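You operate a simulated robot arm through the tools that you are given. There is no shell and no other tool.

You are at the controls of a simulated robot arm. One attempt, no reset.

JOB
Close the teal inlet valve, vent the blue test pot and slide the teal cup under the drain outlet.
Fine: the cup from the rubber mat at the back; inlet closed before the orange vent rocker goes to Open; it stays open; the green drain valve stays closed. Set down upright: what you pick out.
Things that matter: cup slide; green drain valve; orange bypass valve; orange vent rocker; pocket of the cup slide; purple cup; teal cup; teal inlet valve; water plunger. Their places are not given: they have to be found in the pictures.

It is judged by the outcome, as a careful person would: the job done as asked, and still so three seconds after it is handed in. It fails if anything else is knocked over, pushed out of place, dropped, spilled or broken.

ROBOT AND FRAMES
A 7-joint arm with a two-finger parallel gripper, fixed in place. Base frame: the origin is on the floor under the middle of its stand, x ahead of it, y to its left, z up. Readings come in m, rad, newtons and seconds.
With the tool pointing down near the work surface it reaches from about 0.3 to 0.7 m from the base axis. Its first joint turns from -1.152 to 1.152 rad. Payload 1.57 kg.
Tool frame: the origin (TCP) lies between the finger pads and is the grasp point; the fingertips stand 0.03 m ahead of it; z points along the fingers, y is the line along which they close. Largest opening 0.11 m; finger width 0.024, thickness 0.012; the body of the gripper, 0.048 by 0.112 m, starts 0.078 m behind the TCP.
Orientation is told as [roll, pitch, yaw] about the base's x, y, z axes, in that order, counted from this pose: with the fingers straight down and closing along the base's y, the tool's x points along the base's -x, its y along +y and its z along -z.

CONTROLS
- The arm moves only by the tool step_arm. Its arguments are lists of equal length, an entry for each row: "delta_pos": the shift along the tool's x, y, z in m, a list of three; "turn": the turn, a rotation vector about the tool's x, y, z in rad, a list of three; "fingers": the opening, from 0 (shut) to 1 (fully open). In form: {"delta_pos": [[dx, dy, dz], ...], "turn": [[wx, wy, wz], ...], "fingers": [fingers, ...]}. A call has 1 to 20 rows; each row shifts and turns the commanded pose from where the row before left it, along the tool's axes as they then stand. Rows are played at 5 a second. More than 0.05 m and 0.15 rad between two rows, or a gripper value outside its range, and nothing of the call is played. Where a pose cannot be reached the arm comes as near as it can. A force on the tool above 60 N (or 10 N above the force at the start of the call, whichever is more), or a blocked arm, ends the call early, and 0.2 s more pass. The fingers move at their own pace (about 0.108 m/s each) and stop on an object; they squeeze with about 31 N. The grip force told is the motor's: it shows also when the fingers shut on nothing. Time passes only in rows, and 0.2 s behind the last, so rows that do not move let the fingers close. The reply holds the time, the measured pose of the TCP, the force on the tool along the base axes, the opening and the grip force, in the units named above and with some noise, with the torque about the TCP (base axes, N m) and any sound that the robot's microphone picked up.
- Cameras (640 x 400 px; columns grow to the right, rows downward): "scene" is fixed at [0.1618, -0.3892, 1.4023]; the picture's right is [0.81, -0.58, 0.00], its down [-0.35, -0.48, -0.80] and it looks along [0.47, 0.65, -0.60] (base axes); focal length 311 px, centre (320, 200). "wrist" rides on the gripper at [0.07, 0.016, -0.141] in the tool frame; the picture's right is [-0.23, 0.97, 0.00], its down [-0.86, -0.20, -0.48] and it looks along [-0.47, -0.11, 0.88] (tool axes); focal length 222 px, centre (320, 200).
- snapshot(camera): a new picture of that camera. No time passes.
- probe_pixels(camera, pixels): for up to 12 pixels [column, row] of the newest picture of that camera ("zoom" is the newest enlarged one), the place [x, y, z] in the base frame of the surface seen there, good to about 0.003 m. No time passes.
- zoom(camera, box): a new picture of the part [left, top, right, bottom] of that camera's present view, enlarged. No time passes.
- close_job(): hands the job in; it is judged then, once.

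Unless the task says otherwise, let go and move clear before handing in.

The tools are called after "Call:" by a JSON object that holds its "api" and its "payload". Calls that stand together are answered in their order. step_arm: Moves the arm, as the interface text tells. Its arguments: {"type":"object","properties":{"delta_pos":{"type":"array","items":{"type":"array","items":{"type":"number"}}},"turn":{"type":"array","items":{"type":"array","items":{"type":"number"}}},"fingers":{"type":"array","items":{"type":"number"}}},"required":["delta_pos","turn","fingers"]} The other tools are called the same way: snapshot (camera) takes a picture; probe_pixels (camera, pixels) gives the place of the surface under pixels of a picture; zoom (camera, box) takes an enlarged picture of a part of a camera's view; close_job () hands the job in.

At the start:

```text
time: 0.0
position: [0.3455, 0.0973, 1.1546]
ee_rot: [0.0, 0.0, -0.001]
wrist_force: [0.0, -0.3, -0.1]
moment: [-0.03, 0.02, 0.01]
finger_gap: 0.1099
gripper_force: 0.0
```

scene: 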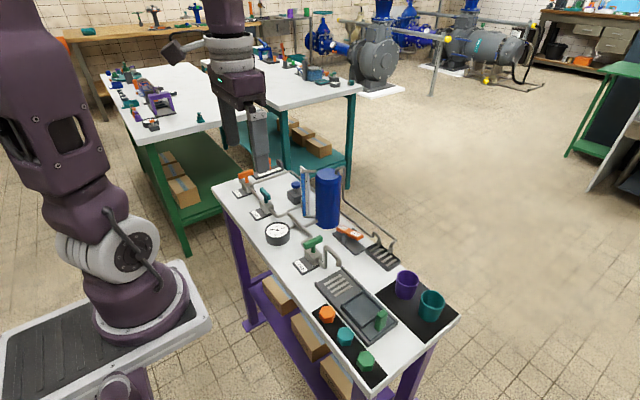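
wrist: 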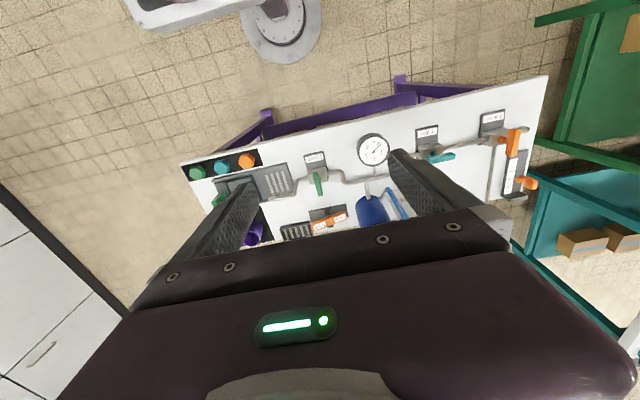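

The scene picture shows the bench with the valves around (245,180)-(310,250), the blue pot at (328,198), the vent rocker at (350,235), the cup slide at (355,305) and the cups at (407,285)/(432,305). I'll zoom into these areas first.

Call:
{"api": "zoom", "payload": {"camera": "scene", "box": [210, 150, 350, 238]}}

Call:
{"api": "zoom", "payload": {"camera": "scene", "box": [280, 210, 420, 298]}}

Call:
{"api": "zoom", "payload": {"camera": "scene", "box": [300, 255, 476, 365]}}

Call:
{"api": "zoom", "payload": {"camera": "wrist", "box": [160, 70, 560, 260]}}

```text
4.55 times, centred on (280, 194) of scene
```

zoom: 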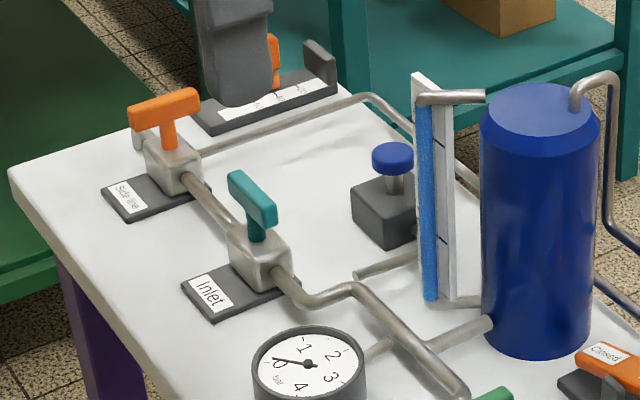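

```text
4.55 times, centred on (350, 254) of scene
```

zoom: 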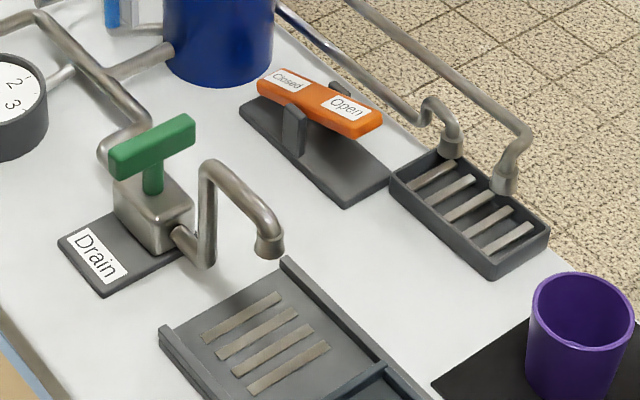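

```text
3.64 times, centred on (388, 310) of scene
```

zoom: 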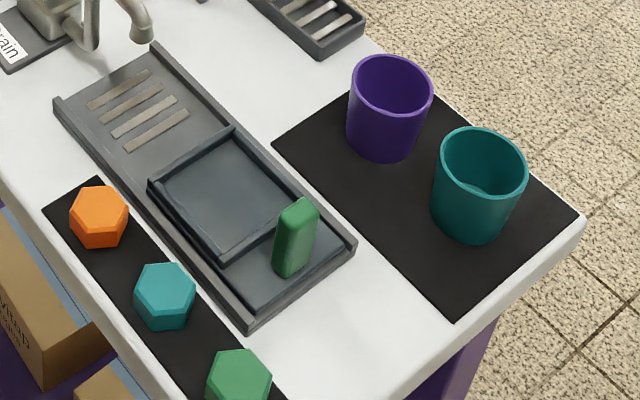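

```text
1.60 times, centred on (360, 165) of wrist
```

zoom: 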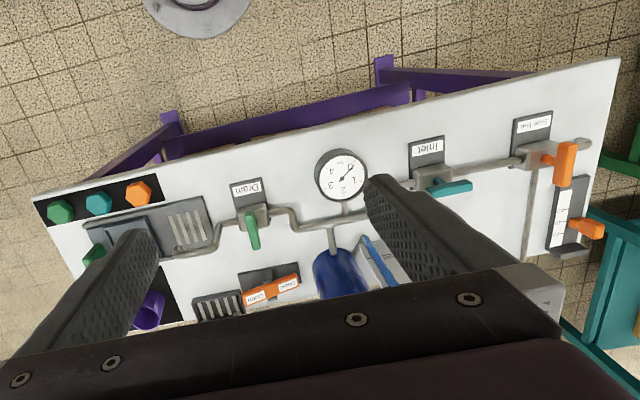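

The zooms show Inlet (teal T-handle), Drain (green T-handle), Side line (orange T-handle), the rocker tilted with Closed/Open labels, and the slide with a pocket and green handle. I'll probe points to locate them in the base frame.

Call:
{"api": "probe_pixels", "payload": {"camera": "scene", "pixels": [[261, 189], [269, 197], [267, 193], [266, 203], [242, 173], [250, 172], [247, 183], [255, 215], [328, 172], [296, 185], [228, 200], [290, 215]]}}

Call:
{"api": "zoom", "payload": {"camera": "scene", "box": [225, 160, 305, 210]}}

Call:
{"api": "zoom", "payload": {"camera": "scene", "box": [320, 215, 400, 265]}}

```text
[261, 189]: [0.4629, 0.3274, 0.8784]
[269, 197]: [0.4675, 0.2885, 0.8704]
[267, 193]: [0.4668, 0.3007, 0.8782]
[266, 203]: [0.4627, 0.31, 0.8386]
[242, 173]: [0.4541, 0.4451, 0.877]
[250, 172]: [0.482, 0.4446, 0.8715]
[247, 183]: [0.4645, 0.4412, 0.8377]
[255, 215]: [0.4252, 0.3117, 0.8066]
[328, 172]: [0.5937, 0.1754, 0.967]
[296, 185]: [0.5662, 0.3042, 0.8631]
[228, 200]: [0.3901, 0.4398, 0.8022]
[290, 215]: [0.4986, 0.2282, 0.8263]
```

```text
8.00 times, centred on (265, 185) of scene
```

zoom: 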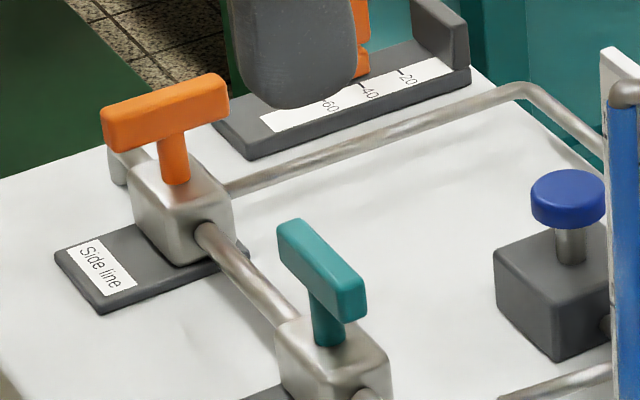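

```text
8.00 times, centred on (360, 240) of scene
```

zoom: 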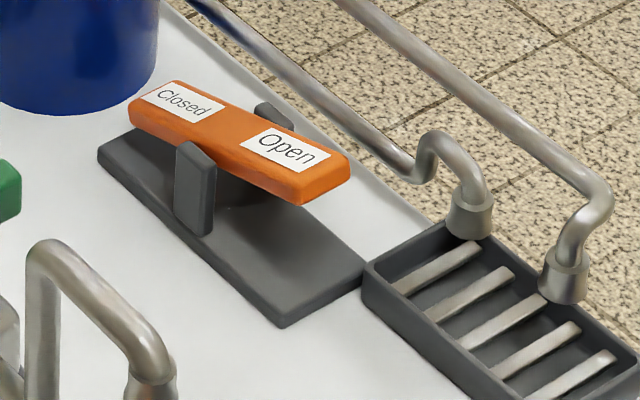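

The teal Inlet handle lies along y at (0.466,0.307,0.878), in line with its pipe (open), while the others look crosswise. Next I'll probe the drain, rocker, slide, outlet and cups.

Call:
{"api": "probe_pixels", "payload": {"camera": "scene", "pixels": [[306, 245], [320, 239], [313, 243], [315, 256], [339, 262], [327, 245], [343, 229], [356, 235], [362, 237], [344, 238], [338, 231], [368, 247]]}}

Call:
{"api": "probe_pixels", "payload": {"camera": "scene", "pixels": [[382, 311], [380, 320], [385, 312], [360, 310], [341, 306], [364, 291], [388, 313], [361, 326], [344, 268], [315, 284], [396, 323], [370, 342]]}}

Call:
{"api": "probe_pixels", "payload": {"camera": "scene", "pixels": [[421, 298], [443, 303], [430, 307], [432, 290], [430, 318], [397, 278], [417, 281], [406, 288], [408, 270], [376, 294], [425, 343], [458, 315]]}}

Call:
{"api": "zoom", "payload": {"camera": "scene", "box": [380, 260, 460, 310]}}

Call:
{"api": "zoom", "payload": {"camera": "scene", "box": [310, 265, 406, 325]}}

```text
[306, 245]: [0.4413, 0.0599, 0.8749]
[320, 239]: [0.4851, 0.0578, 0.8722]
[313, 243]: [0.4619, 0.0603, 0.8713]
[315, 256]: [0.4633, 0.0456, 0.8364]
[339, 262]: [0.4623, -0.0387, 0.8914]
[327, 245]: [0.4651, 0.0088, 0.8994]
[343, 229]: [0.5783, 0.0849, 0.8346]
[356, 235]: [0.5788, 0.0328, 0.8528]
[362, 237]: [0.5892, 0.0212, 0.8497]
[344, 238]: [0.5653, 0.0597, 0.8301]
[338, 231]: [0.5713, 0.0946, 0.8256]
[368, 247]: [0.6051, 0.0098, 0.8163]
```

```text
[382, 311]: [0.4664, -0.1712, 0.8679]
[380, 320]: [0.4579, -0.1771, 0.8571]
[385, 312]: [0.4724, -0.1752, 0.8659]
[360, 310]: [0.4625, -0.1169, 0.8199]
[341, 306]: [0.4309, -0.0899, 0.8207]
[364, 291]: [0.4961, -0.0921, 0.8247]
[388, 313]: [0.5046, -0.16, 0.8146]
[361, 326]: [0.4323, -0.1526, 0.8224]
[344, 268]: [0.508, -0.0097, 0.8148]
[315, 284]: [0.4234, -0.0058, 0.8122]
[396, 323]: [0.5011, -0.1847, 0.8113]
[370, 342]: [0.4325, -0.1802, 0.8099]
```

```text
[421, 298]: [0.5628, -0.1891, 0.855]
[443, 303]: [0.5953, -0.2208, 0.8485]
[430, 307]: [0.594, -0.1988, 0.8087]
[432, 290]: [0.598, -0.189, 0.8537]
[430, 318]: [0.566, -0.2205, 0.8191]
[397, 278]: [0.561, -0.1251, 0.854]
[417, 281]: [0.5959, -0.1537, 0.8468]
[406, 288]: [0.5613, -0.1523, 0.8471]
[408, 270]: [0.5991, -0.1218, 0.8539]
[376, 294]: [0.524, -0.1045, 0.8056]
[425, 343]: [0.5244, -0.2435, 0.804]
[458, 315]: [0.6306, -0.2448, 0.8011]
```

```text
8.00 times, centred on (420, 285) of scene
```

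zoom: 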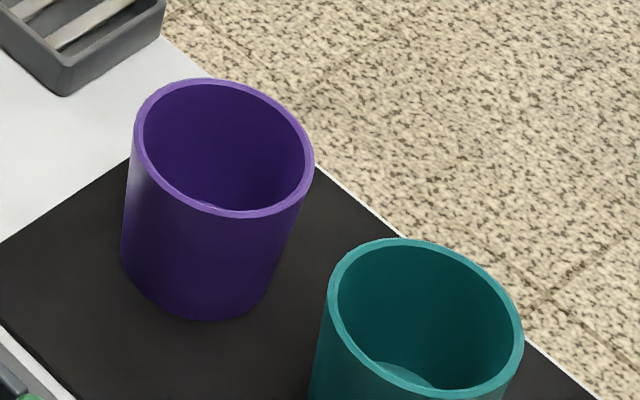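

```text
6.67 times, centred on (358, 295) of scene
```

zoom: 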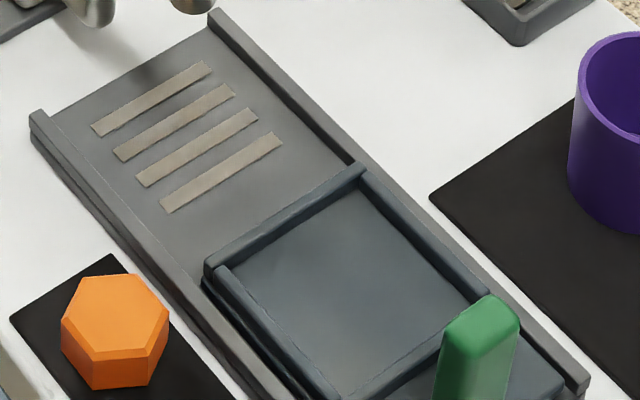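

The rocker's Open end (y≈0.02) stands at z≈0.852 and its Closed end (y≈0.085) at ≈0.83, so it's currently Closed. The drain handle lies across its pipe, so it is closed too. I'll move above the inlet handle (0.466,0.307), turning the gripper so that it closes along x.

Call:
{"api": "step_arm", "payload": {"delta_pos": [[-0.0172, 0.03, 0.019], [-0.0172, 0.03, 0.019], [-0.0172, 0.03, 0.019], [-0.0172, 0.03, 0.019], [-0.0172, 0.03, 0.019], [-0.0172, 0.03, 0.019], [-0.0172, 0.03, 0.019], [0, 0, 0], [0, 0, 0], [0, 0, 0], [0, 0, 0], [0, 0, 0], [0, 0, 0], [0, 0, 0], [0, 0, 0], [0, 0, 0], [0, 0, 0], [0, 0, 0], [0, 0, 0]], "turn": [[0, 0, 0], [0, 0, 0], [0, 0, 0], [0, 0, 0], [0, 0, 0], [0, 0, 0], [0, 0, 0], [0, 0, -0.1428], [0, 0, -0.1428], [0, 0, -0.1428], [0, 0, -0.1428], [0, 0, -0.1428], [0, 0, -0.1428], [0, 0, -0.1428], [0, 0, -0.1428], [0, 0, -0.1428], [0, 0, -0.1428], [0, 0, -0.1428], [0, 0, 0]], "fingers": [1, 1, 1, 1, 1, 1, 1, 0.6, 0.6, 0.6, 0.6, 0.6, 0.6, 0.6, 0.6, 0.6, 0.6, 0.6, 0.6]}}

Call:
{"api": "snapshot", "payload": {"camera": "wrist"}}

Call:
{"api": "snapshot", "payload": {"camera": "scene"}}

```text
time: 4.0
position: [0.4663, 0.307, 1.0202]
ee_rot: [0.0, -0.001, 1.573]
wrist_force: [0.4, 0.4, 0.0]
moment: [0.02, 0.02, 0.02]
finger_gap: 0.0658
gripper_force: 0.0
```

```text
taken
```

wrist: 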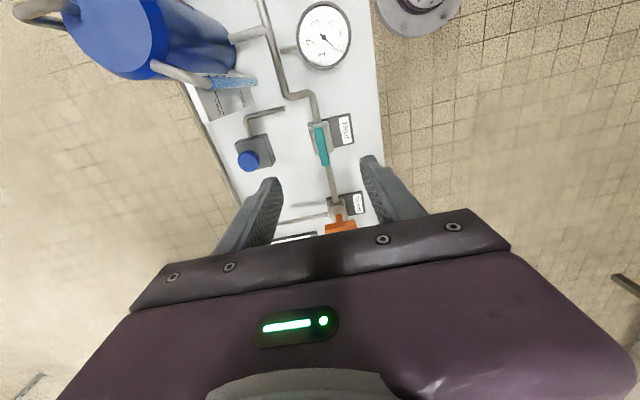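

```text
taken
```

scene: 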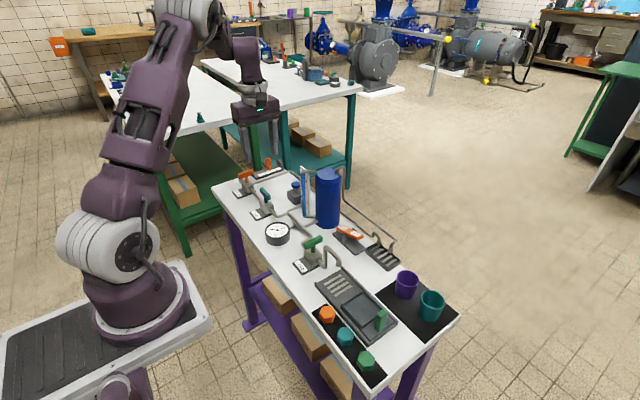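

The wrist view shows the teal bar at about (321,146) between the fingers, lying along its pipe. I'll zoom in to fix its exact centre and look for stops.

Call:
{"api": "zoom", "payload": {"camera": "wrist", "box": [225, 80, 385, 240]}}

Call:
{"api": "probe_pixels", "payload": {"camera": "wrist", "pixels": [[319, 128], [321, 145], [325, 163], [316, 146], [327, 146], [310, 132], [249, 159], [340, 224], [331, 130]]}}

Call:
{"api": "zoom", "payload": {"camera": "scene", "box": [225, 150, 321, 210]}}

```text
2.50 times, centred on (305, 160) of wrist
```

zoom: 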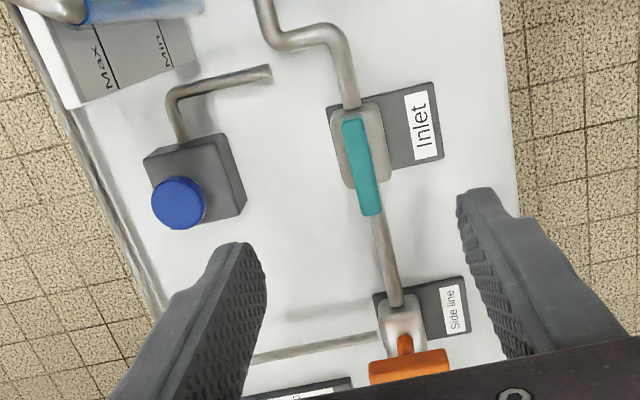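

```text
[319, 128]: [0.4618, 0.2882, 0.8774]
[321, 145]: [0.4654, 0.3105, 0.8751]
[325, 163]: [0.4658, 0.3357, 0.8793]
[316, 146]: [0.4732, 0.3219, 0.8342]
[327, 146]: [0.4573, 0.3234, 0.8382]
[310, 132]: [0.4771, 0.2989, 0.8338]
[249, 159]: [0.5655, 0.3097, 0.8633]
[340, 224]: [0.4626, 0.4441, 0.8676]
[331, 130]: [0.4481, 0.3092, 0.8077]
```

```text
6.67 times, centred on (273, 180) of scene
```

zoom: 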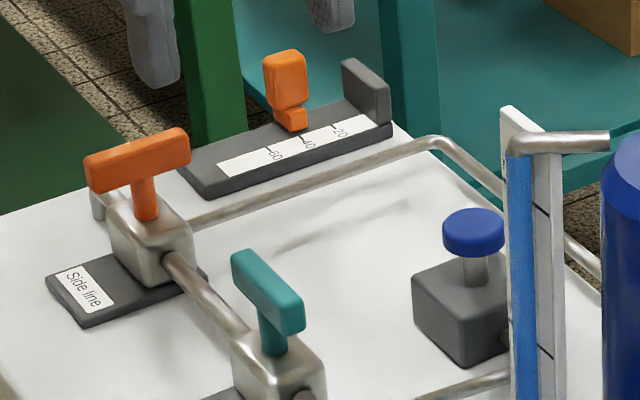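

The bar spans y≈0.285–0.337 at x≈0.464, top z≈0.878, with the valve body top near 0.838. I'll lower the open fingers straddling it to TCP z≈0.884.

Call:
{"api": "step_arm", "payload": {"delta_pos": [[-0.003, 0.0023, 0.03], [0, 0, 0.035], [0, 0, 0.035], [0, 0, 0.02], [0, 0, 0.016], [0, 0, 0]], "turn": [[0, 0, 0], [0, 0, 0], [0, 0, 0], [0, 0, 0], [0, 0, 0], [0, 0, 0]], "fingers": [0.5, 0.5, 0.5, 0.5, 0.5, 0.5]}}

Call:
{"api": "snapshot", "payload": {"camera": "wrist"}}

Call:
{"api": "zoom", "payload": {"camera": "scene", "box": [225, 150, 321, 210]}}

```text
time: 5.4
position: [0.4614, 0.3106, 0.8844]
ee_rot: [-0.001, 0.0, 1.57]
wrist_force: [0.3, 0.6, 0.0]
moment: [0.0, 0.0, 0.0]
finger_gap: 0.0549
gripper_force: 0.1
```

```text
taken
```

wrist: 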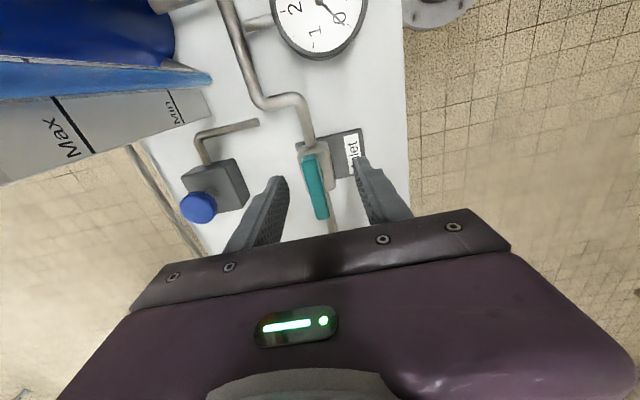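

```text
6.67 times, centred on (273, 180) of scene
```

zoom: 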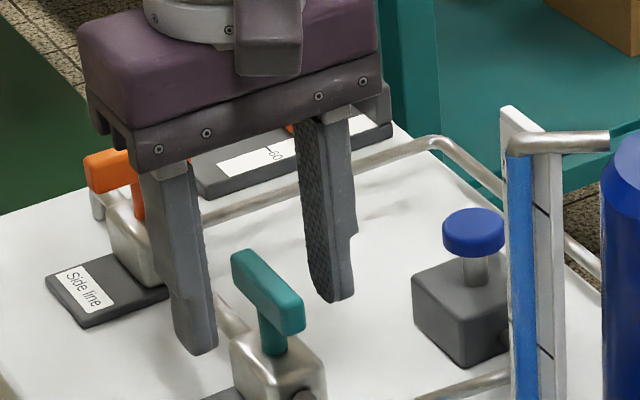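

The projection of the TCP at (0.461,0.311) coincides with the bar's centre (scene ≈(265,193)), and the fingers straddle it with no contact force. I'll shut the fingers on the bar.

Call:
{"api": "step_arm", "payload": {"delta_pos": [[0, -0.002, 0], [0, 0, 0], [0, 0, 0], [0, 0, 0]], "turn": [[0, 0, 0], [0, 0, 0], [0, 0, 0], [0, 0, 0]], "fingers": [0.3, 0.1, 0.0, 0.0]}}

Call:
{"api": "snapshot", "payload": {"camera": "wrist"}}

```text
time: 6.4
position: [0.4645, 0.3106, 0.8856]
ee_rot: [-0.002, 0.0, 1.569]
wrist_force: [10.4, -0.8, -3.3]
moment: [0.13, -0.08, -0.04]
finger_gap: 0.012
gripper_force: 28.8
```

```text
taken
```

wrist: 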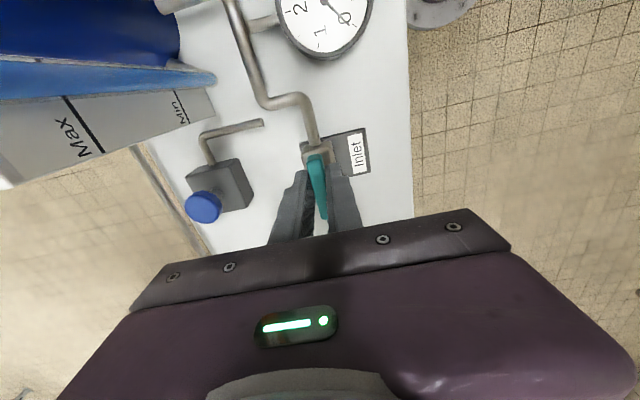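

The gripper closed on the bar (gap 0.012) with a 10 N pull toward +x, so the handle axis is slightly further out. I'll shift 2 mm and try a small clockwise turn (seen from above), watching the torque.

Call:
{"api": "step_arm", "payload": {"delta_pos": [[0, -0.002, 0], [0, 0, 0], [0, 0, 0], [0, 0, 0]], "turn": [[0, 0, 0], [0, 0, 0.06], [0, 0, 0.08], [0, 0, 0.0]], "fingers": [0, 0, 0, 0]}}

```text
time: 7.4
position: [0.464, 0.3106, 0.8862]
ee_rot: [0.002, 0.001, 1.43]
wrist_force: [-28.2, -4.9, 14.7]
moment: [-0.25, 0.39, 0.14]
finger_gap: 0.0118
gripper_force: 29.0
```

The turn was followed (yaw 1.43) with little torque (0.14 N m), but the side force is now −28 N in x, so I overshot; I'll ease back about 1.3 mm and check the handle in the picture.

Call:
{"api": "step_arm", "payload": {"delta_pos": [[0, 0.0013, -0.001], [0, 0, 0]], "turn": [[0, 0, 0], [0, 0, 0]], "fingers": [0, 0]}}

Call:
{"api": "zoom", "payload": {"camera": "wrist", "box": [240, 100, 400, 260]}}

Call:
{"api": "zoom", "payload": {"camera": "scene", "box": [225, 150, 321, 210]}}

```text
time: 8.0
position: [0.4646, 0.3105, 0.8857]
ee_rot: [0.003, 0.0, 1.431]
wrist_force: [-20.7, 1.0, -8.2]
moment: [-0.2, 0.26, 0.1]
finger_gap: 0.012
gripper_force: 29.1
```

```text
2.50 times, centred on (320, 180) of wrist
```

zoom: 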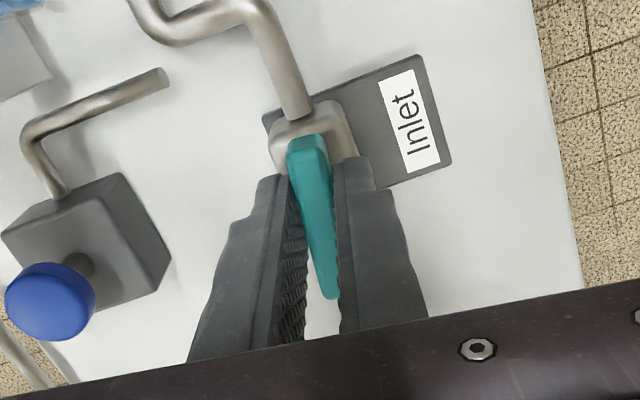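

```text
6.67 times, centred on (273, 180) of scene
```

zoom: 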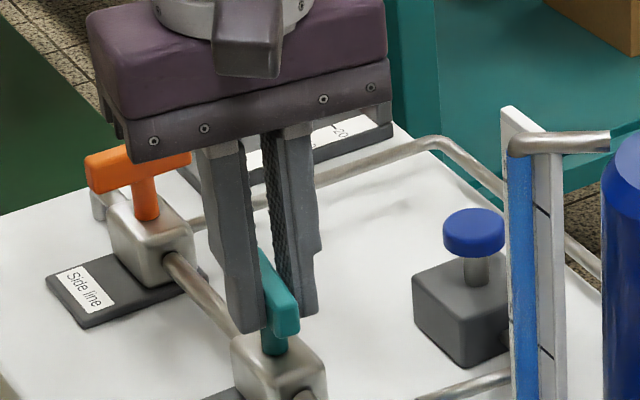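

The handle is turning with the gripper (its far end has moved toward +x in the scene zoom). A residual −20 N suggests my turn centre is off the stem in y, so I'll locate the valve's plate and body to get the true axis.

Call:
{"api": "snapshot", "payload": {"camera": "wrist"}}

Call:
{"api": "probe_pixels", "payload": {"camera": "wrist", "pixels": [[405, 124], [417, 163], [396, 175], [412, 145], [348, 147], [381, 141], [375, 142], [352, 152], [380, 160], [357, 139], [368, 140], [366, 164]]}}

Call:
{"api": "zoom", "payload": {"camera": "scene", "box": [245, 185, 293, 215]}}

Call:
{"api": "probe_pixels", "payload": {"camera": "zoom", "pixels": [[190, 225], [330, 300], [420, 255], [260, 310], [55, 290], [160, 375], [250, 165], [240, 250], [330, 230], [380, 240]]}}

```text
taken
```

wrist: 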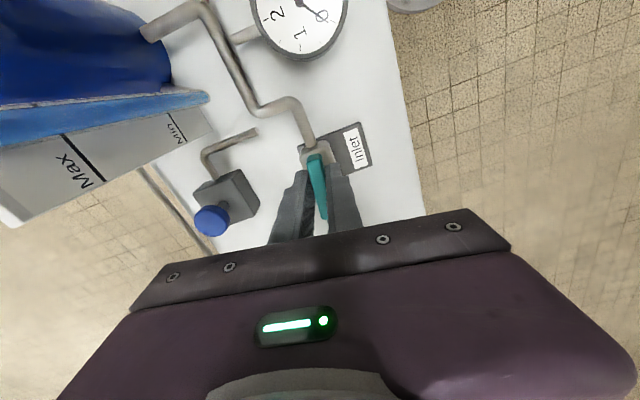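

```text
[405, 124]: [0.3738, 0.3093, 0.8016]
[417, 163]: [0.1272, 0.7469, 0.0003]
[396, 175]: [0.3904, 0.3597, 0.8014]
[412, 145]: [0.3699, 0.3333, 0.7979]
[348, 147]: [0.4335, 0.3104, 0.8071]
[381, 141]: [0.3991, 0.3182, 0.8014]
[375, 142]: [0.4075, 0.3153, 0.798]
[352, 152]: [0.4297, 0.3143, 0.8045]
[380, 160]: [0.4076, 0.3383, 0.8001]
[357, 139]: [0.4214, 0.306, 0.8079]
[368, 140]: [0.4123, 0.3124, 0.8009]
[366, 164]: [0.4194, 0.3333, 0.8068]
```

```text
13.33 times, centred on (269, 200) of scene
```

zoom: 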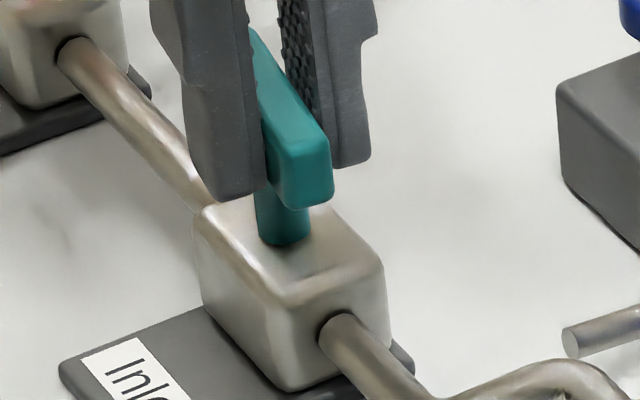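

```text
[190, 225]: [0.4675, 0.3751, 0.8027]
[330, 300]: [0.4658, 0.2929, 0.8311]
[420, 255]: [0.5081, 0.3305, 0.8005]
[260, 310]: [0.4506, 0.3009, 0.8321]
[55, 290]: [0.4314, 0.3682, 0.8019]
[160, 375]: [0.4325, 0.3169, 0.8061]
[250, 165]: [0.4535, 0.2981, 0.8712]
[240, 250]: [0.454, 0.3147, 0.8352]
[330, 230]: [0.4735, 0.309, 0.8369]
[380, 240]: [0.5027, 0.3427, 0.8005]
```

The body top's centre probes to about (0.465,0.311), so the turn centre is nearly right and only a ~1.3 mm x correction remains. I'll correct and go on turning clockwise in small steps.

Call:
{"api": "step_arm", "payload": {"delta_pos": [[0, 0.0012, 0], [0, 0, 0], [0, 0, 0], [0, 0, 0]], "turn": [[0, 0, 0.0], [0, 0, 0.1], [0, 0, 0.1], [0, 0, 0]], "fingers": [0, 0, 0, 0]}}

```text
time: 9.0
position: [0.4635, 0.3112, 0.885]
ee_rot: [0.0, 0.0, 1.228]
wrist_force: [-15.9, -1.8, -4.4]
moment: [-0.73, 0.63, 0.08]
finger_gap: 0.0119
gripper_force: 29.0
```

Force stays at −16 N with low turning torque (0.08 N m), and yaw is at 1.228. I'll continue the clockwise turn.

Call:
{"api": "step_arm", "payload": {"delta_pos": [[0.0003, 0.0008, 0], [0, 0, 0], [0, 0, 0], [0, 0, 0], [0, 0, 0]], "turn": [[0, 0, 0.1], [0, 0, 0.1], [0, 0, 0.1], [0, 0, 0.1], [0, 0, 0]], "fingers": [0, 0, 0, 0, 0]}}

Call:
{"api": "zoom", "payload": {"camera": "scene", "box": [245, 185, 293, 215]}}

```text
time: 10.2
position: [0.4624, 0.3122, 0.8862]
ee_rot: [0.002, -0.001, 0.831]
wrist_force: [-29.7, 8.8, 5.4]
moment: [0.04, 0.57, 0.12]
finger_gap: 0.012
gripper_force: 29.6
```

```text
13.33 times, centred on (269, 200) of scene
```

zoom: 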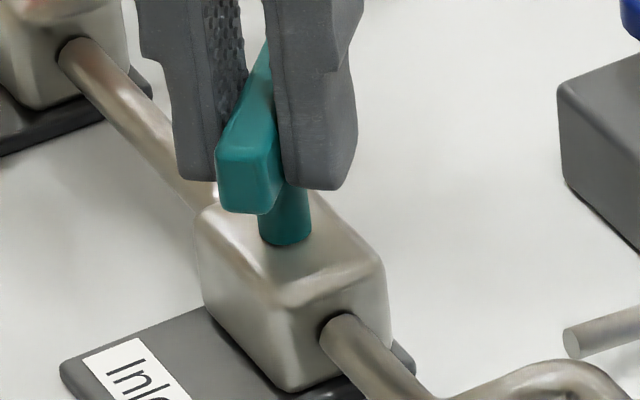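

The handle has turned about 42° with the gripper, with a side force of about 28 N along tool +y as the stem sits ~5 mm further out in y. I'll add a small tool +y drift with each turn row to follow the arc.

Call:
{"api": "step_arm", "payload": {"delta_pos": [[0, 0.0018, 0], [0, 0.0005, 0], [0, 0.0005, 0], [0, 0.0005, 0], [0, 0, 0]], "turn": [[0, 0, 0.0], [0, 0, 0.1], [0, 0, 0.1], [0, 0, 0.1], [0, 0, 0]], "fingers": [0, 0, 0, 0, 0]}}

```text
time: 11.4
position: [0.4606, 0.3121, 0.8859]
ee_rot: [-0.001, 0.002, 0.529]
wrist_force: [-20.9, 6.2, 3.2]
moment: [0.47, -0.13, 0.04]
finger_gap: 0.0119
gripper_force: 29.7
```

Forces are moderate (~16 N) and yaw is 0.529. I'll continue the turn with the same drift.

Call:
{"api": "step_arm", "payload": {"delta_pos": [[0.0005, 0.001, 0], [0, 0.0005, 0], [0, 0.0005, 0], [0, 0.0005, 0], [0, 0, 0]], "turn": [[0, 0, 0.0], [0, 0, 0.1], [0, 0, 0.1], [0, 0, 0.1], [0, 0, 0]], "fingers": [0, 0, 0, 0, 0]}}

Call:
{"api": "zoom", "payload": {"camera": "scene", "box": [245, 185, 293, 215]}}

```text
time: 12.6
position: [0.4602, 0.3137, 0.8857]
ee_rot: [0.001, -0.001, 0.228]
wrist_force: [-9.8, 2.3, 3.0]
moment: [0.25, -0.6, 0.01]
finger_gap: 0.0118
gripper_force: 29.0
```

```text
13.33 times, centred on (269, 200) of scene
```

zoom: 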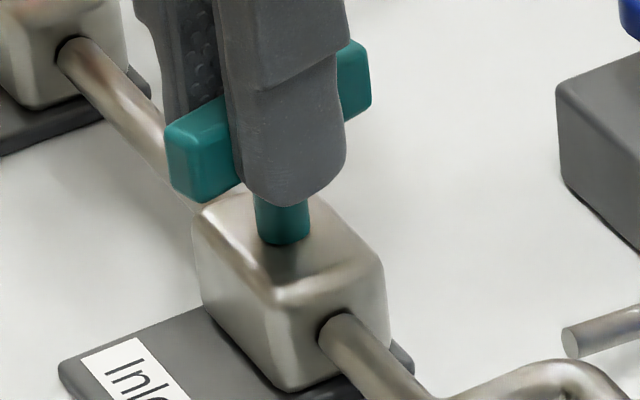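

The bar is nearly crosswise and forces are under 10 N. I'll finish the turn to yaw ≈ 0 and see whether a stop is felt.

Call:
{"api": "step_arm", "payload": {"delta_pos": [[0.0003, 0.0005, 0], [0, 0.0005, 0], [0, 0, 0], [0, 0, 0]], "turn": [[0, 0, 0.1], [0, 0, 0.1], [0, 0, 0.03], [0, 0, 0]], "fingers": [0, 0, 0, 0]}}

Call:
{"api": "zoom", "payload": {"camera": "scene", "box": [245, 185, 293, 215]}}

```text
time: 13.6
position: [0.4615, 0.3152, 0.8857]
ee_rot: [0.0, -0.002, -0.002]
wrist_force: [9.8, 0.9, -11.5]
moment: [0.07, -0.94, 0.05]
finger_gap: 0.0122
gripper_force: 29.5
```

```text
13.33 times, centred on (269, 200) of scene
```

zoom: 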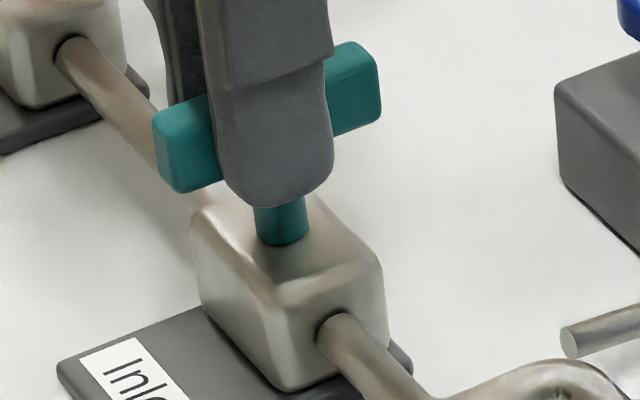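

The bar now lies along x, crosswise to the pipe just like the drain handle, at yaw ≈ 0. I'll nudge 0.04 rad further to feel for the closed stop, then release the tension.

Call:
{"api": "step_arm", "payload": {"delta_pos": [[0, 0, 0], [0, 0, 0]], "turn": [[0, 0, 0.04], [0, 0, 0]], "fingers": [0, 0]}}

```text
time: 14.2
position: [0.4601, 0.3156, 0.8861]
ee_rot: [0.001, -0.002, -0.04]
wrist_force: [17.1, -0.7, -16.8]
moment: [0.29, -0.53, 0.74]
finger_gap: 0.0121
gripper_force: 29.3
```

Torque jumped to 0.74 N m: the closed stop is reached. I'll open the fingers and lift straight up.

Call:
{"api": "step_arm", "payload": {"delta_pos": [[0, 0, 0], [0, 0, 0], [0, 0, 0], [0, 0, -0.02], [0, 0, -0.04], [0, 0, -0.05], [0, 0, -0.02], [0, 0, 0]], "turn": [[0, 0, -0.01], [0, 0, 0], [0, 0, 0], [0, 0, 0], [0, 0, 0], [0, 0, 0], [0, 0, 0], [0, 0, 0]], "fingers": [0.3, 0.3, 0.3, 0.3, 0.3, 0.3, 0.3, 0.3]}}

Call:
{"api": "snapshot", "payload": {"camera": "scene"}}

Call:
{"api": "zoom", "payload": {"camera": "scene", "box": [225, 155, 321, 215]}}

Call:
{"api": "snapshot", "payload": {"camera": "wrist"}}

```text
time: 16.0
position: [0.4602, 0.312, 1.0168]
ee_rot: [-0.002, 0.0, -0.029]
wrist_force: [-0.4, -0.3, 0.2]
moment: [-0.02, 0.01, 0.03]
finger_gap: 0.0334
gripper_force: 0.1
```

```text
taken
```

scene: 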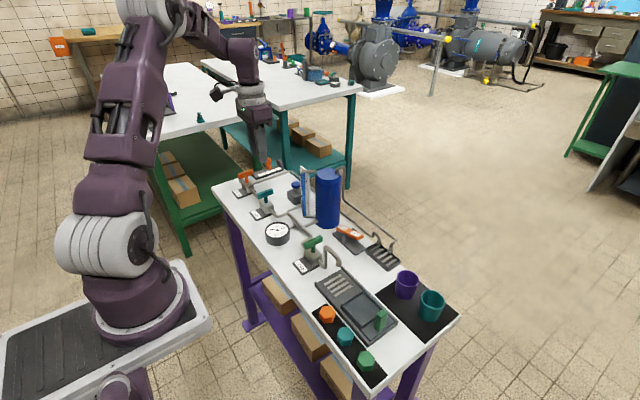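

```text
6.67 times, centred on (273, 185) of scene
```

zoom: 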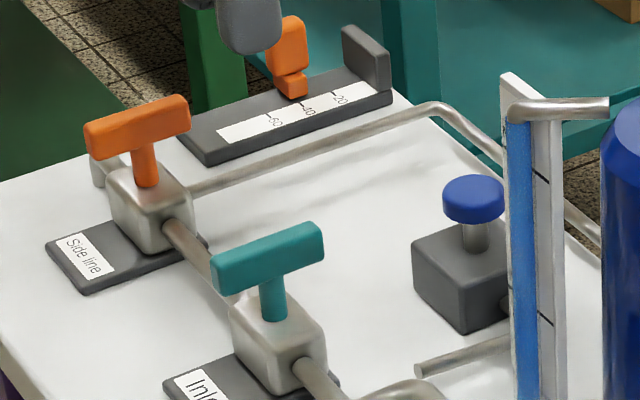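

```text
taken
```

wrist: 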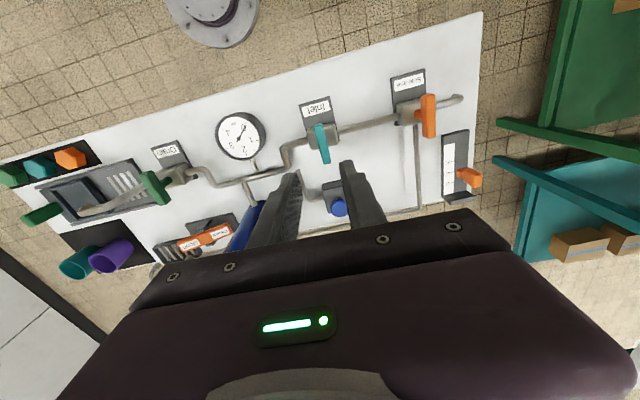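

The inlet handle is now crosswise, matching the other closed valves, and nothing else was disturbed. Next I'll measure the rocker more exactly before moving over to it.

Call:
{"api": "zoom", "payload": {"camera": "scene", "box": [320, 215, 400, 265]}}

Call:
{"api": "probe_pixels", "payload": {"camera": "zoom", "pixels": [[175, 85], [138, 110], [340, 155], [300, 180], [275, 165], [315, 150], [190, 105], [200, 150], [190, 195], [295, 195], [470, 215], [565, 280]]}}

Call:
{"api": "zoom", "payload": {"camera": "wrist", "box": [140, 200, 260, 275]}}

```text
8.00 times, centred on (360, 240) of scene
```

zoom: 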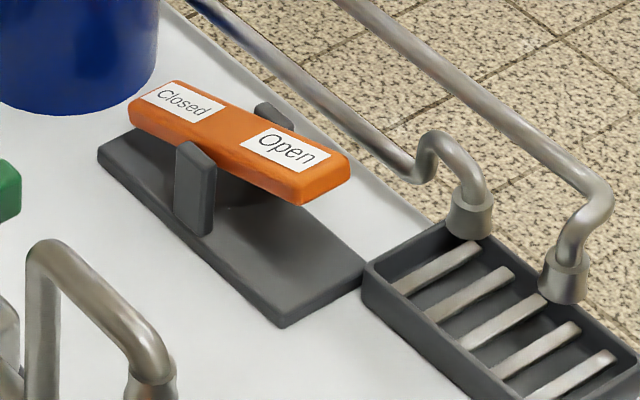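

```text
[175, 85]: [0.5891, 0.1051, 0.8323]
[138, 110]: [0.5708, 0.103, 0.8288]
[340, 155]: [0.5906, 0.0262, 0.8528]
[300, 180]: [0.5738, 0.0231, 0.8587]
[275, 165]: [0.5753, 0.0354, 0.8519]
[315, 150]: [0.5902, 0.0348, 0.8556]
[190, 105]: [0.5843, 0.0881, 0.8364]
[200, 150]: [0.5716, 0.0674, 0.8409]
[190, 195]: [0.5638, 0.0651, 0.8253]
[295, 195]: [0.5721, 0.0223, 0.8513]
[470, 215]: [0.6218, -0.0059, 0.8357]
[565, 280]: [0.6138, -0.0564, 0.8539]
```

```text
5.33 times, centred on (200, 238) of wrist
```

zoom: 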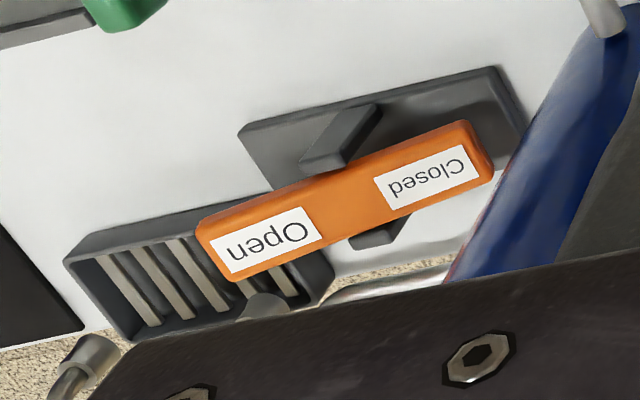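

The rocker spans y 0.018–0.108 at x≈0.581, its Open end at z≈0.857. I'll check how near the vent pipes are to the pressing spot before moving.

Call:
{"api": "probe_pixels", "payload": {"camera": "scene", "pixels": [[357, 226], [370, 235], [376, 234], [380, 228], [392, 237], [352, 210], [345, 196], [343, 172], [340, 190], [365, 213], [378, 240], [391, 249]]}}

Call:
{"api": "zoom", "payload": {"camera": "scene", "box": [296, 155, 408, 225]}}

```text
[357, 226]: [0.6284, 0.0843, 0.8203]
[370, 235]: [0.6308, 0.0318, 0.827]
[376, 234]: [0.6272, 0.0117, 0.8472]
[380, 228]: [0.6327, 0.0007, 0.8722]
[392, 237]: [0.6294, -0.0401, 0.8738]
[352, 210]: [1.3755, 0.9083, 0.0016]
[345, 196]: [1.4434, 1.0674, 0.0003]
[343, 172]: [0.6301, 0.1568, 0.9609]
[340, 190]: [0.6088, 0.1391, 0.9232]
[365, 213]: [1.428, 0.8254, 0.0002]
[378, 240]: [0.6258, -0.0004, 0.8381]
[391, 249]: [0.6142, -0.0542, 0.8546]
```

```text
5.71 times, centred on (352, 190) of scene
```

zoom: 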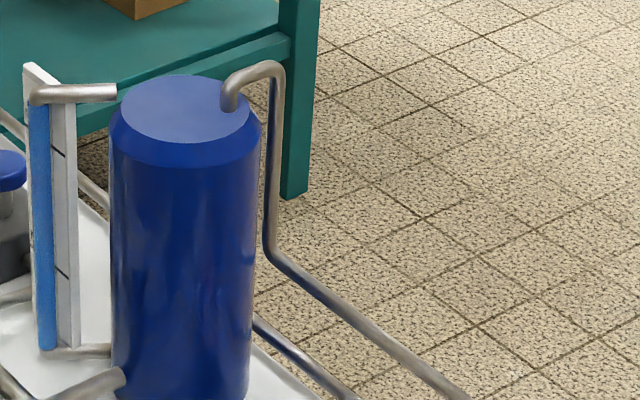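

The pipes run at x≈0.63, clear of the press spot at (0.581, 0.03). I'll lift, travel over with the fingers shut, and come down to just above the Open end.

Call:
{"api": "step_arm", "payload": {"delta_pos": [[0, 0, -0.03], [0, 0, -0.035], [-0.0151, -0.0352, 0], [-0.0151, -0.0352, 0], [-0.0151, -0.0352, 0], [-0.0151, -0.0352, 0], [-0.0151, -0.0352, 0], [-0.0151, -0.0352, 0], [-0.0151, -0.0352, 0], [-0.0151, -0.0352, 0], [0, 0, 0.04], [0, 0, 0.04], [0, 0, 0.04], [0, 0, 0.03], [0, 0, 0]], "turn": [[0, 0, -0.029], [0, 0, 0], [0, 0, 0], [0, 0, 0], [0, 0, 0], [0, 0, 0], [0, 0, 0], [0, 0, 0], [0, 0, 0], [0, 0, 0], [0, 0, 0], [0, 0, 0], [0, 0, 0], [0, 0, 0], [0, 0, 0]], "fingers": [0, 0, 0, 0, 0, 0, 0, 0, 0, 0, 0, 0, 0, 0, 0]}}

Call:
{"api": "snapshot", "payload": {"camera": "wrist"}}

Call:
{"api": "zoom", "payload": {"camera": "scene", "box": [304, 195, 416, 265]}}

```text
time: 19.2
position: [0.5793, 0.0333, 0.9297]
ee_rot: [0.0, 0.0, 0.001]
wrist_force: [-0.5, -0.4, -0.2]
moment: [0.0, -0.02, 0.01]
finger_gap: 0.0001
gripper_force: 21.4
```

```text
taken
```

wrist: 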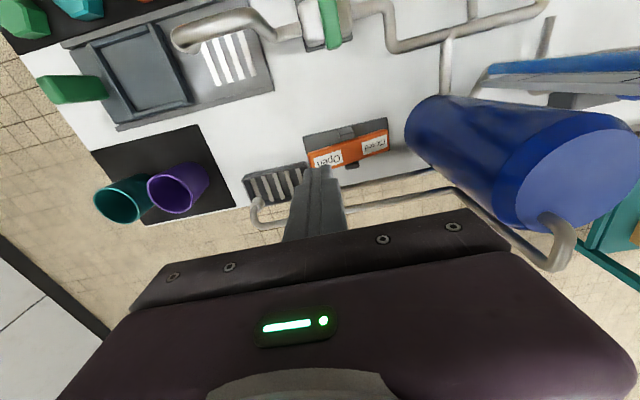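

```text
5.71 times, centred on (360, 230) of scene
```

zoom: 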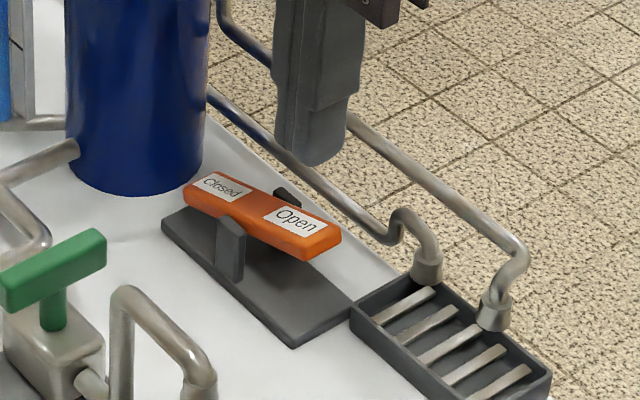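

The shut fingers are centred above the Open end (tip ≈ 0.90, rocker top ≈ 0.857). I'll press straight down in small rows.

Call:
{"api": "step_arm", "payload": {"delta_pos": [[0, -0.004, 0.015], [0, 0, 0.015], [0, 0, 0.008], [0, 0, 0.006], [0, 0, 0.006], [0, 0, 0.006], [0, 0, 0.006], [0, 0, 0]], "turn": [[0, 0, 0], [0, 0, 0], [0, 0, 0], [0, 0, 0], [0, 0, 0], [0, 0, 0], [0, 0, 0], [0, 0, 0]], "fingers": [0, 0, 0, 0, 0, 0, 0, 0]}}

Call:
{"api": "zoom", "payload": {"camera": "scene", "box": [304, 195, 416, 265]}}

```text
time: 21.0
position: [0.58, 0.0295, 0.8695]
ee_rot: [0.001, -0.001, 0.0]
wrist_force: [-0.8, -1.6, 0.9]
moment: [-0.05, 0.02, 0.03]
finger_gap: 0.0
gripper_force: 21.6
```

```text
5.71 times, centred on (360, 230) of scene
```

zoom: 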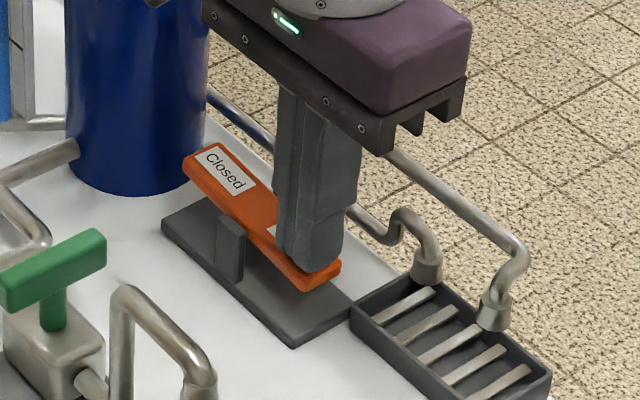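

The rocker has tipped: the Closed end is now up and the Open end is down, with hardly any force left. I'll press a few mm more to seat it at its stop, then lift off.

Call:
{"api": "step_arm", "payload": {"delta_pos": [[0, 0, 0.004], [0, 0, 0.003], [0, 0, 0]], "turn": [[0, 0, 0], [0, 0, 0], [0, 0, 0]], "fingers": [0, 0, 0]}}

```text
time: 21.8
position: [0.5807, 0.0294, 0.8634]
ee_rot: [0.0, 0.0, 0.0]
wrist_force: [-8.1, -0.1, 32.0]
moment: [0.28, 0.32, 0.09]
finger_gap: 0.0
gripper_force: 20.9
```

A 32 N push-back shows the rocker is seated on its Open stop. I'll lift off and look.

Call:
{"api": "step_arm", "payload": {"delta_pos": [[0, 0, -0.01], [0, 0, -0.04], [0, 0, -0.05], [0, 0, -0.05], [0, 0, -0.05], [0, 0, 0]], "turn": [[0, 0, 0], [0, 0, 0], [0, 0, 0], [0, 0, 0], [0, 0, 0], [0, 0, 0]], "fingers": [0, 0, 0, 0, 0, 0]}}

Call:
{"api": "zoom", "payload": {"camera": "scene", "box": [304, 195, 416, 265]}}

Call:
{"api": "snapshot", "payload": {"camera": "wrist"}}

Call:
{"api": "snapshot", "payload": {"camera": "scene"}}

```text
time: 23.2
position: [0.5828, 0.0303, 1.0637]
ee_rot: [-0.001, 0.0, 0.0]
wrist_force: [-0.5, -0.3, 0.3]
moment: [0.0, 0.02, 0.0]
finger_gap: 0.0002
gripper_force: 21.9
```

```text
5.71 times, centred on (360, 230) of scene
```

zoom: 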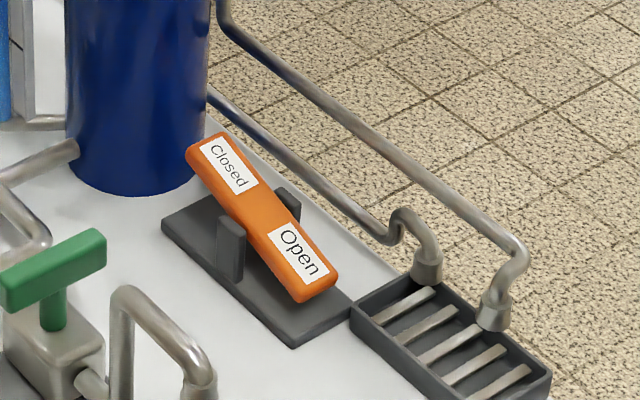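

```text
taken
```

wrist: 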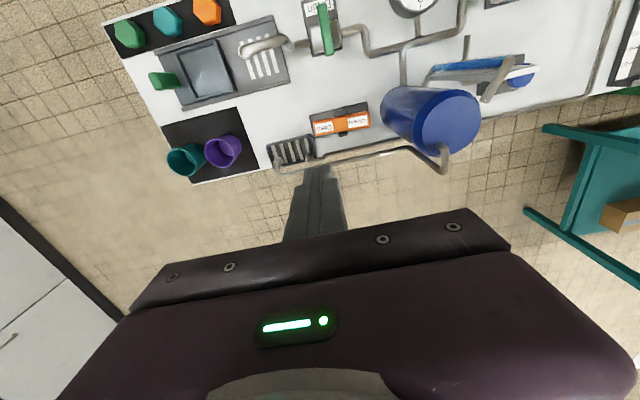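

```text
taken
```

scene: 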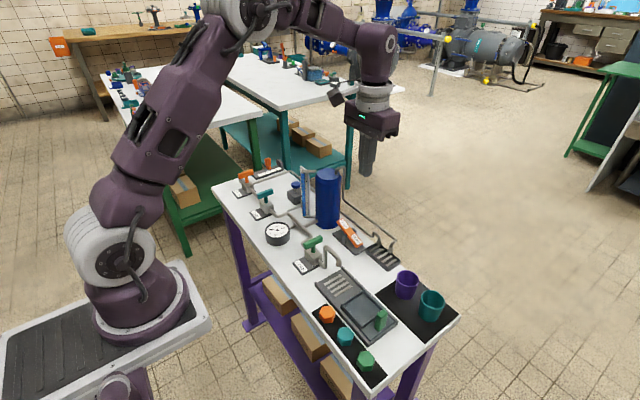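

The vent rocker stays at Open, and everything else is in place. Now for the teal cup: I'll measure both cups' rims, the slide pocket, the slide handle and the drain outlet closely.

Call:
{"api": "zoom", "payload": {"camera": "scene", "box": [392, 264, 456, 304]}}

Call:
{"api": "probe_pixels", "payload": {"camera": "zoom", "pixels": [[265, 345], [520, 335], [400, 245], [330, 395], [52, 145], [310, 165], [180, 68], [170, 215]]}}

Call:
{"api": "zoom", "payload": {"camera": "scene", "box": [408, 284, 456, 324]}}

Call:
{"api": "probe_pixels", "payload": {"camera": "zoom", "pixels": [[165, 115], [475, 130], [330, 65], [300, 205], [210, 75], [440, 190], [200, 330], [310, 385], [420, 340], [250, 150]]}}

Call:
{"api": "zoom", "payload": {"camera": "scene", "box": [330, 285, 410, 345]}}

Call:
{"api": "probe_pixels", "payload": {"camera": "zoom", "pixels": [[400, 200], [440, 220], [420, 240], [400, 290], [240, 60], [360, 150], [60, 150], [220, 290], [230, 160], [130, 80], [300, 230], [440, 270]]}}

```text
10.00 times, centred on (424, 284) of scene
```

zoom: 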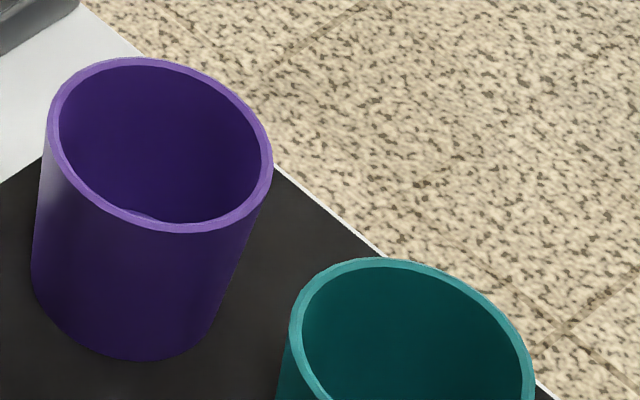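

```text
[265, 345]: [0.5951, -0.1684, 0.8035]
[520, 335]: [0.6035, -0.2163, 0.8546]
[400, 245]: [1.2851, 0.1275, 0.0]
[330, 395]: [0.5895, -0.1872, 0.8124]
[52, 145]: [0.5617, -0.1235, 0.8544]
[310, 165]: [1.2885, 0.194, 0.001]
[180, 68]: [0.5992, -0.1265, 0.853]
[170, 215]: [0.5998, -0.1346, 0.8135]
```

```text
10.00 times, centred on (432, 304) of scene
```

zoom: 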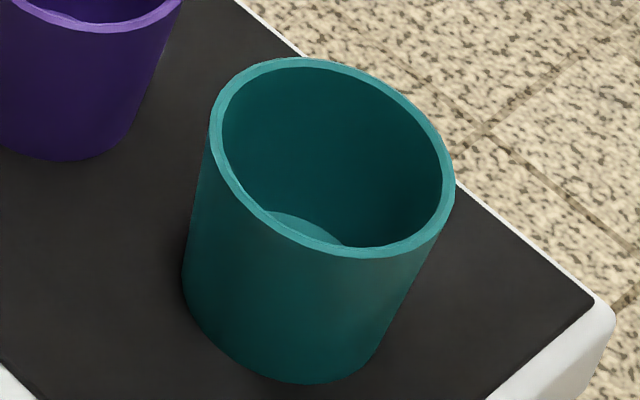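

```text
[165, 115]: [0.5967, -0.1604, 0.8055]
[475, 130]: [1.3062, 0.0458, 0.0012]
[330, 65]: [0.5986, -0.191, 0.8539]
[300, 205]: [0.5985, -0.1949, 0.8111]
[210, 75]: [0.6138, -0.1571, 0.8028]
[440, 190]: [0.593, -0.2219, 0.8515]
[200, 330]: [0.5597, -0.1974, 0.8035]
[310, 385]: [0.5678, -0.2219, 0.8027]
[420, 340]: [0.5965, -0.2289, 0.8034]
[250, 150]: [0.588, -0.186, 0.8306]
```

```text
6.67 times, centred on (370, 315) of scene
```

zoom: 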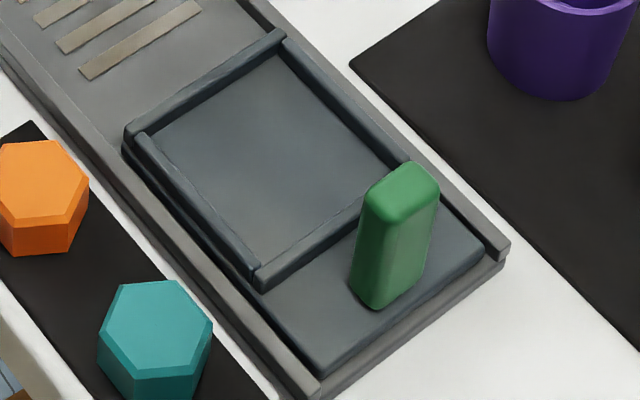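

```text
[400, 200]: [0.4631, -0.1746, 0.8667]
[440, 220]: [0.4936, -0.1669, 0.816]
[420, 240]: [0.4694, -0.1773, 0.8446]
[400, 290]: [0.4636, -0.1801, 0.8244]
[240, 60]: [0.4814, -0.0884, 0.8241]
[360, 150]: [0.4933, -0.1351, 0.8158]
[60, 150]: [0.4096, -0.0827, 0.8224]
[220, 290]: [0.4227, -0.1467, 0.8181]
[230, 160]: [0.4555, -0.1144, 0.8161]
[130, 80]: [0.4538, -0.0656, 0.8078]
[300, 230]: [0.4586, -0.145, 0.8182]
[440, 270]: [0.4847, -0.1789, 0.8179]
```

The teal cup centre comes out at about (0.581,−0.207), radius ≈0.025, height 0.803–0.854; the pocket's centre is at about (0.465,−0.121), floor 0.817, walls to 0.824. Next I'll measure the drain outlet's tip so I know the clearance and the stop position.

Call:
{"api": "zoom", "payload": {"camera": "scene", "box": [300, 235, 364, 275]}}

Call:
{"api": "probe_pixels", "payload": {"camera": "zoom", "pixels": [[395, 295], [380, 270], [410, 275], [395, 240], [355, 190], [300, 110], [270, 95], [255, 170], [395, 305], [378, 298], [412, 300]]}}

Call:
{"api": "zoom", "payload": {"camera": "wrist", "box": [100, 0, 340, 180]}}

```text
10.00 times, centred on (332, 255) of scene
```

zoom: 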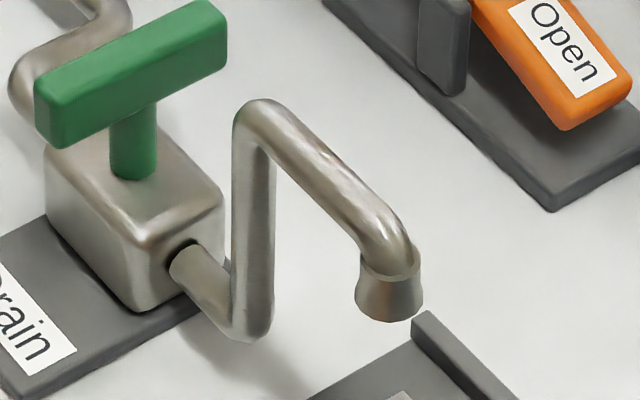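

```text
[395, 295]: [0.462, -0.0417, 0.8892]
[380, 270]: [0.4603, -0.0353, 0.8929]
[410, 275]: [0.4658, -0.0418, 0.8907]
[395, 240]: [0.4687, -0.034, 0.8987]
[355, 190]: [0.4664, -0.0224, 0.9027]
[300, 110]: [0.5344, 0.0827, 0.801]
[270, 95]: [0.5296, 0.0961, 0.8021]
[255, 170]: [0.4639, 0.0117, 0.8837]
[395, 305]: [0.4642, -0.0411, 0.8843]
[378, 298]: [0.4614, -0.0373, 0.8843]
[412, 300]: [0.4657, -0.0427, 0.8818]
```

```text
2.22 times, centred on (220, 90) of wrist
```

zoom: 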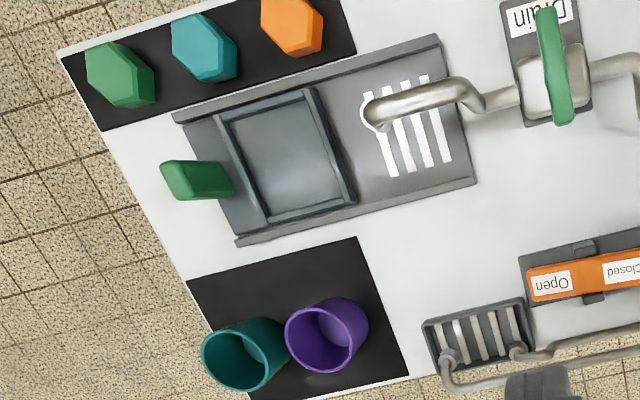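

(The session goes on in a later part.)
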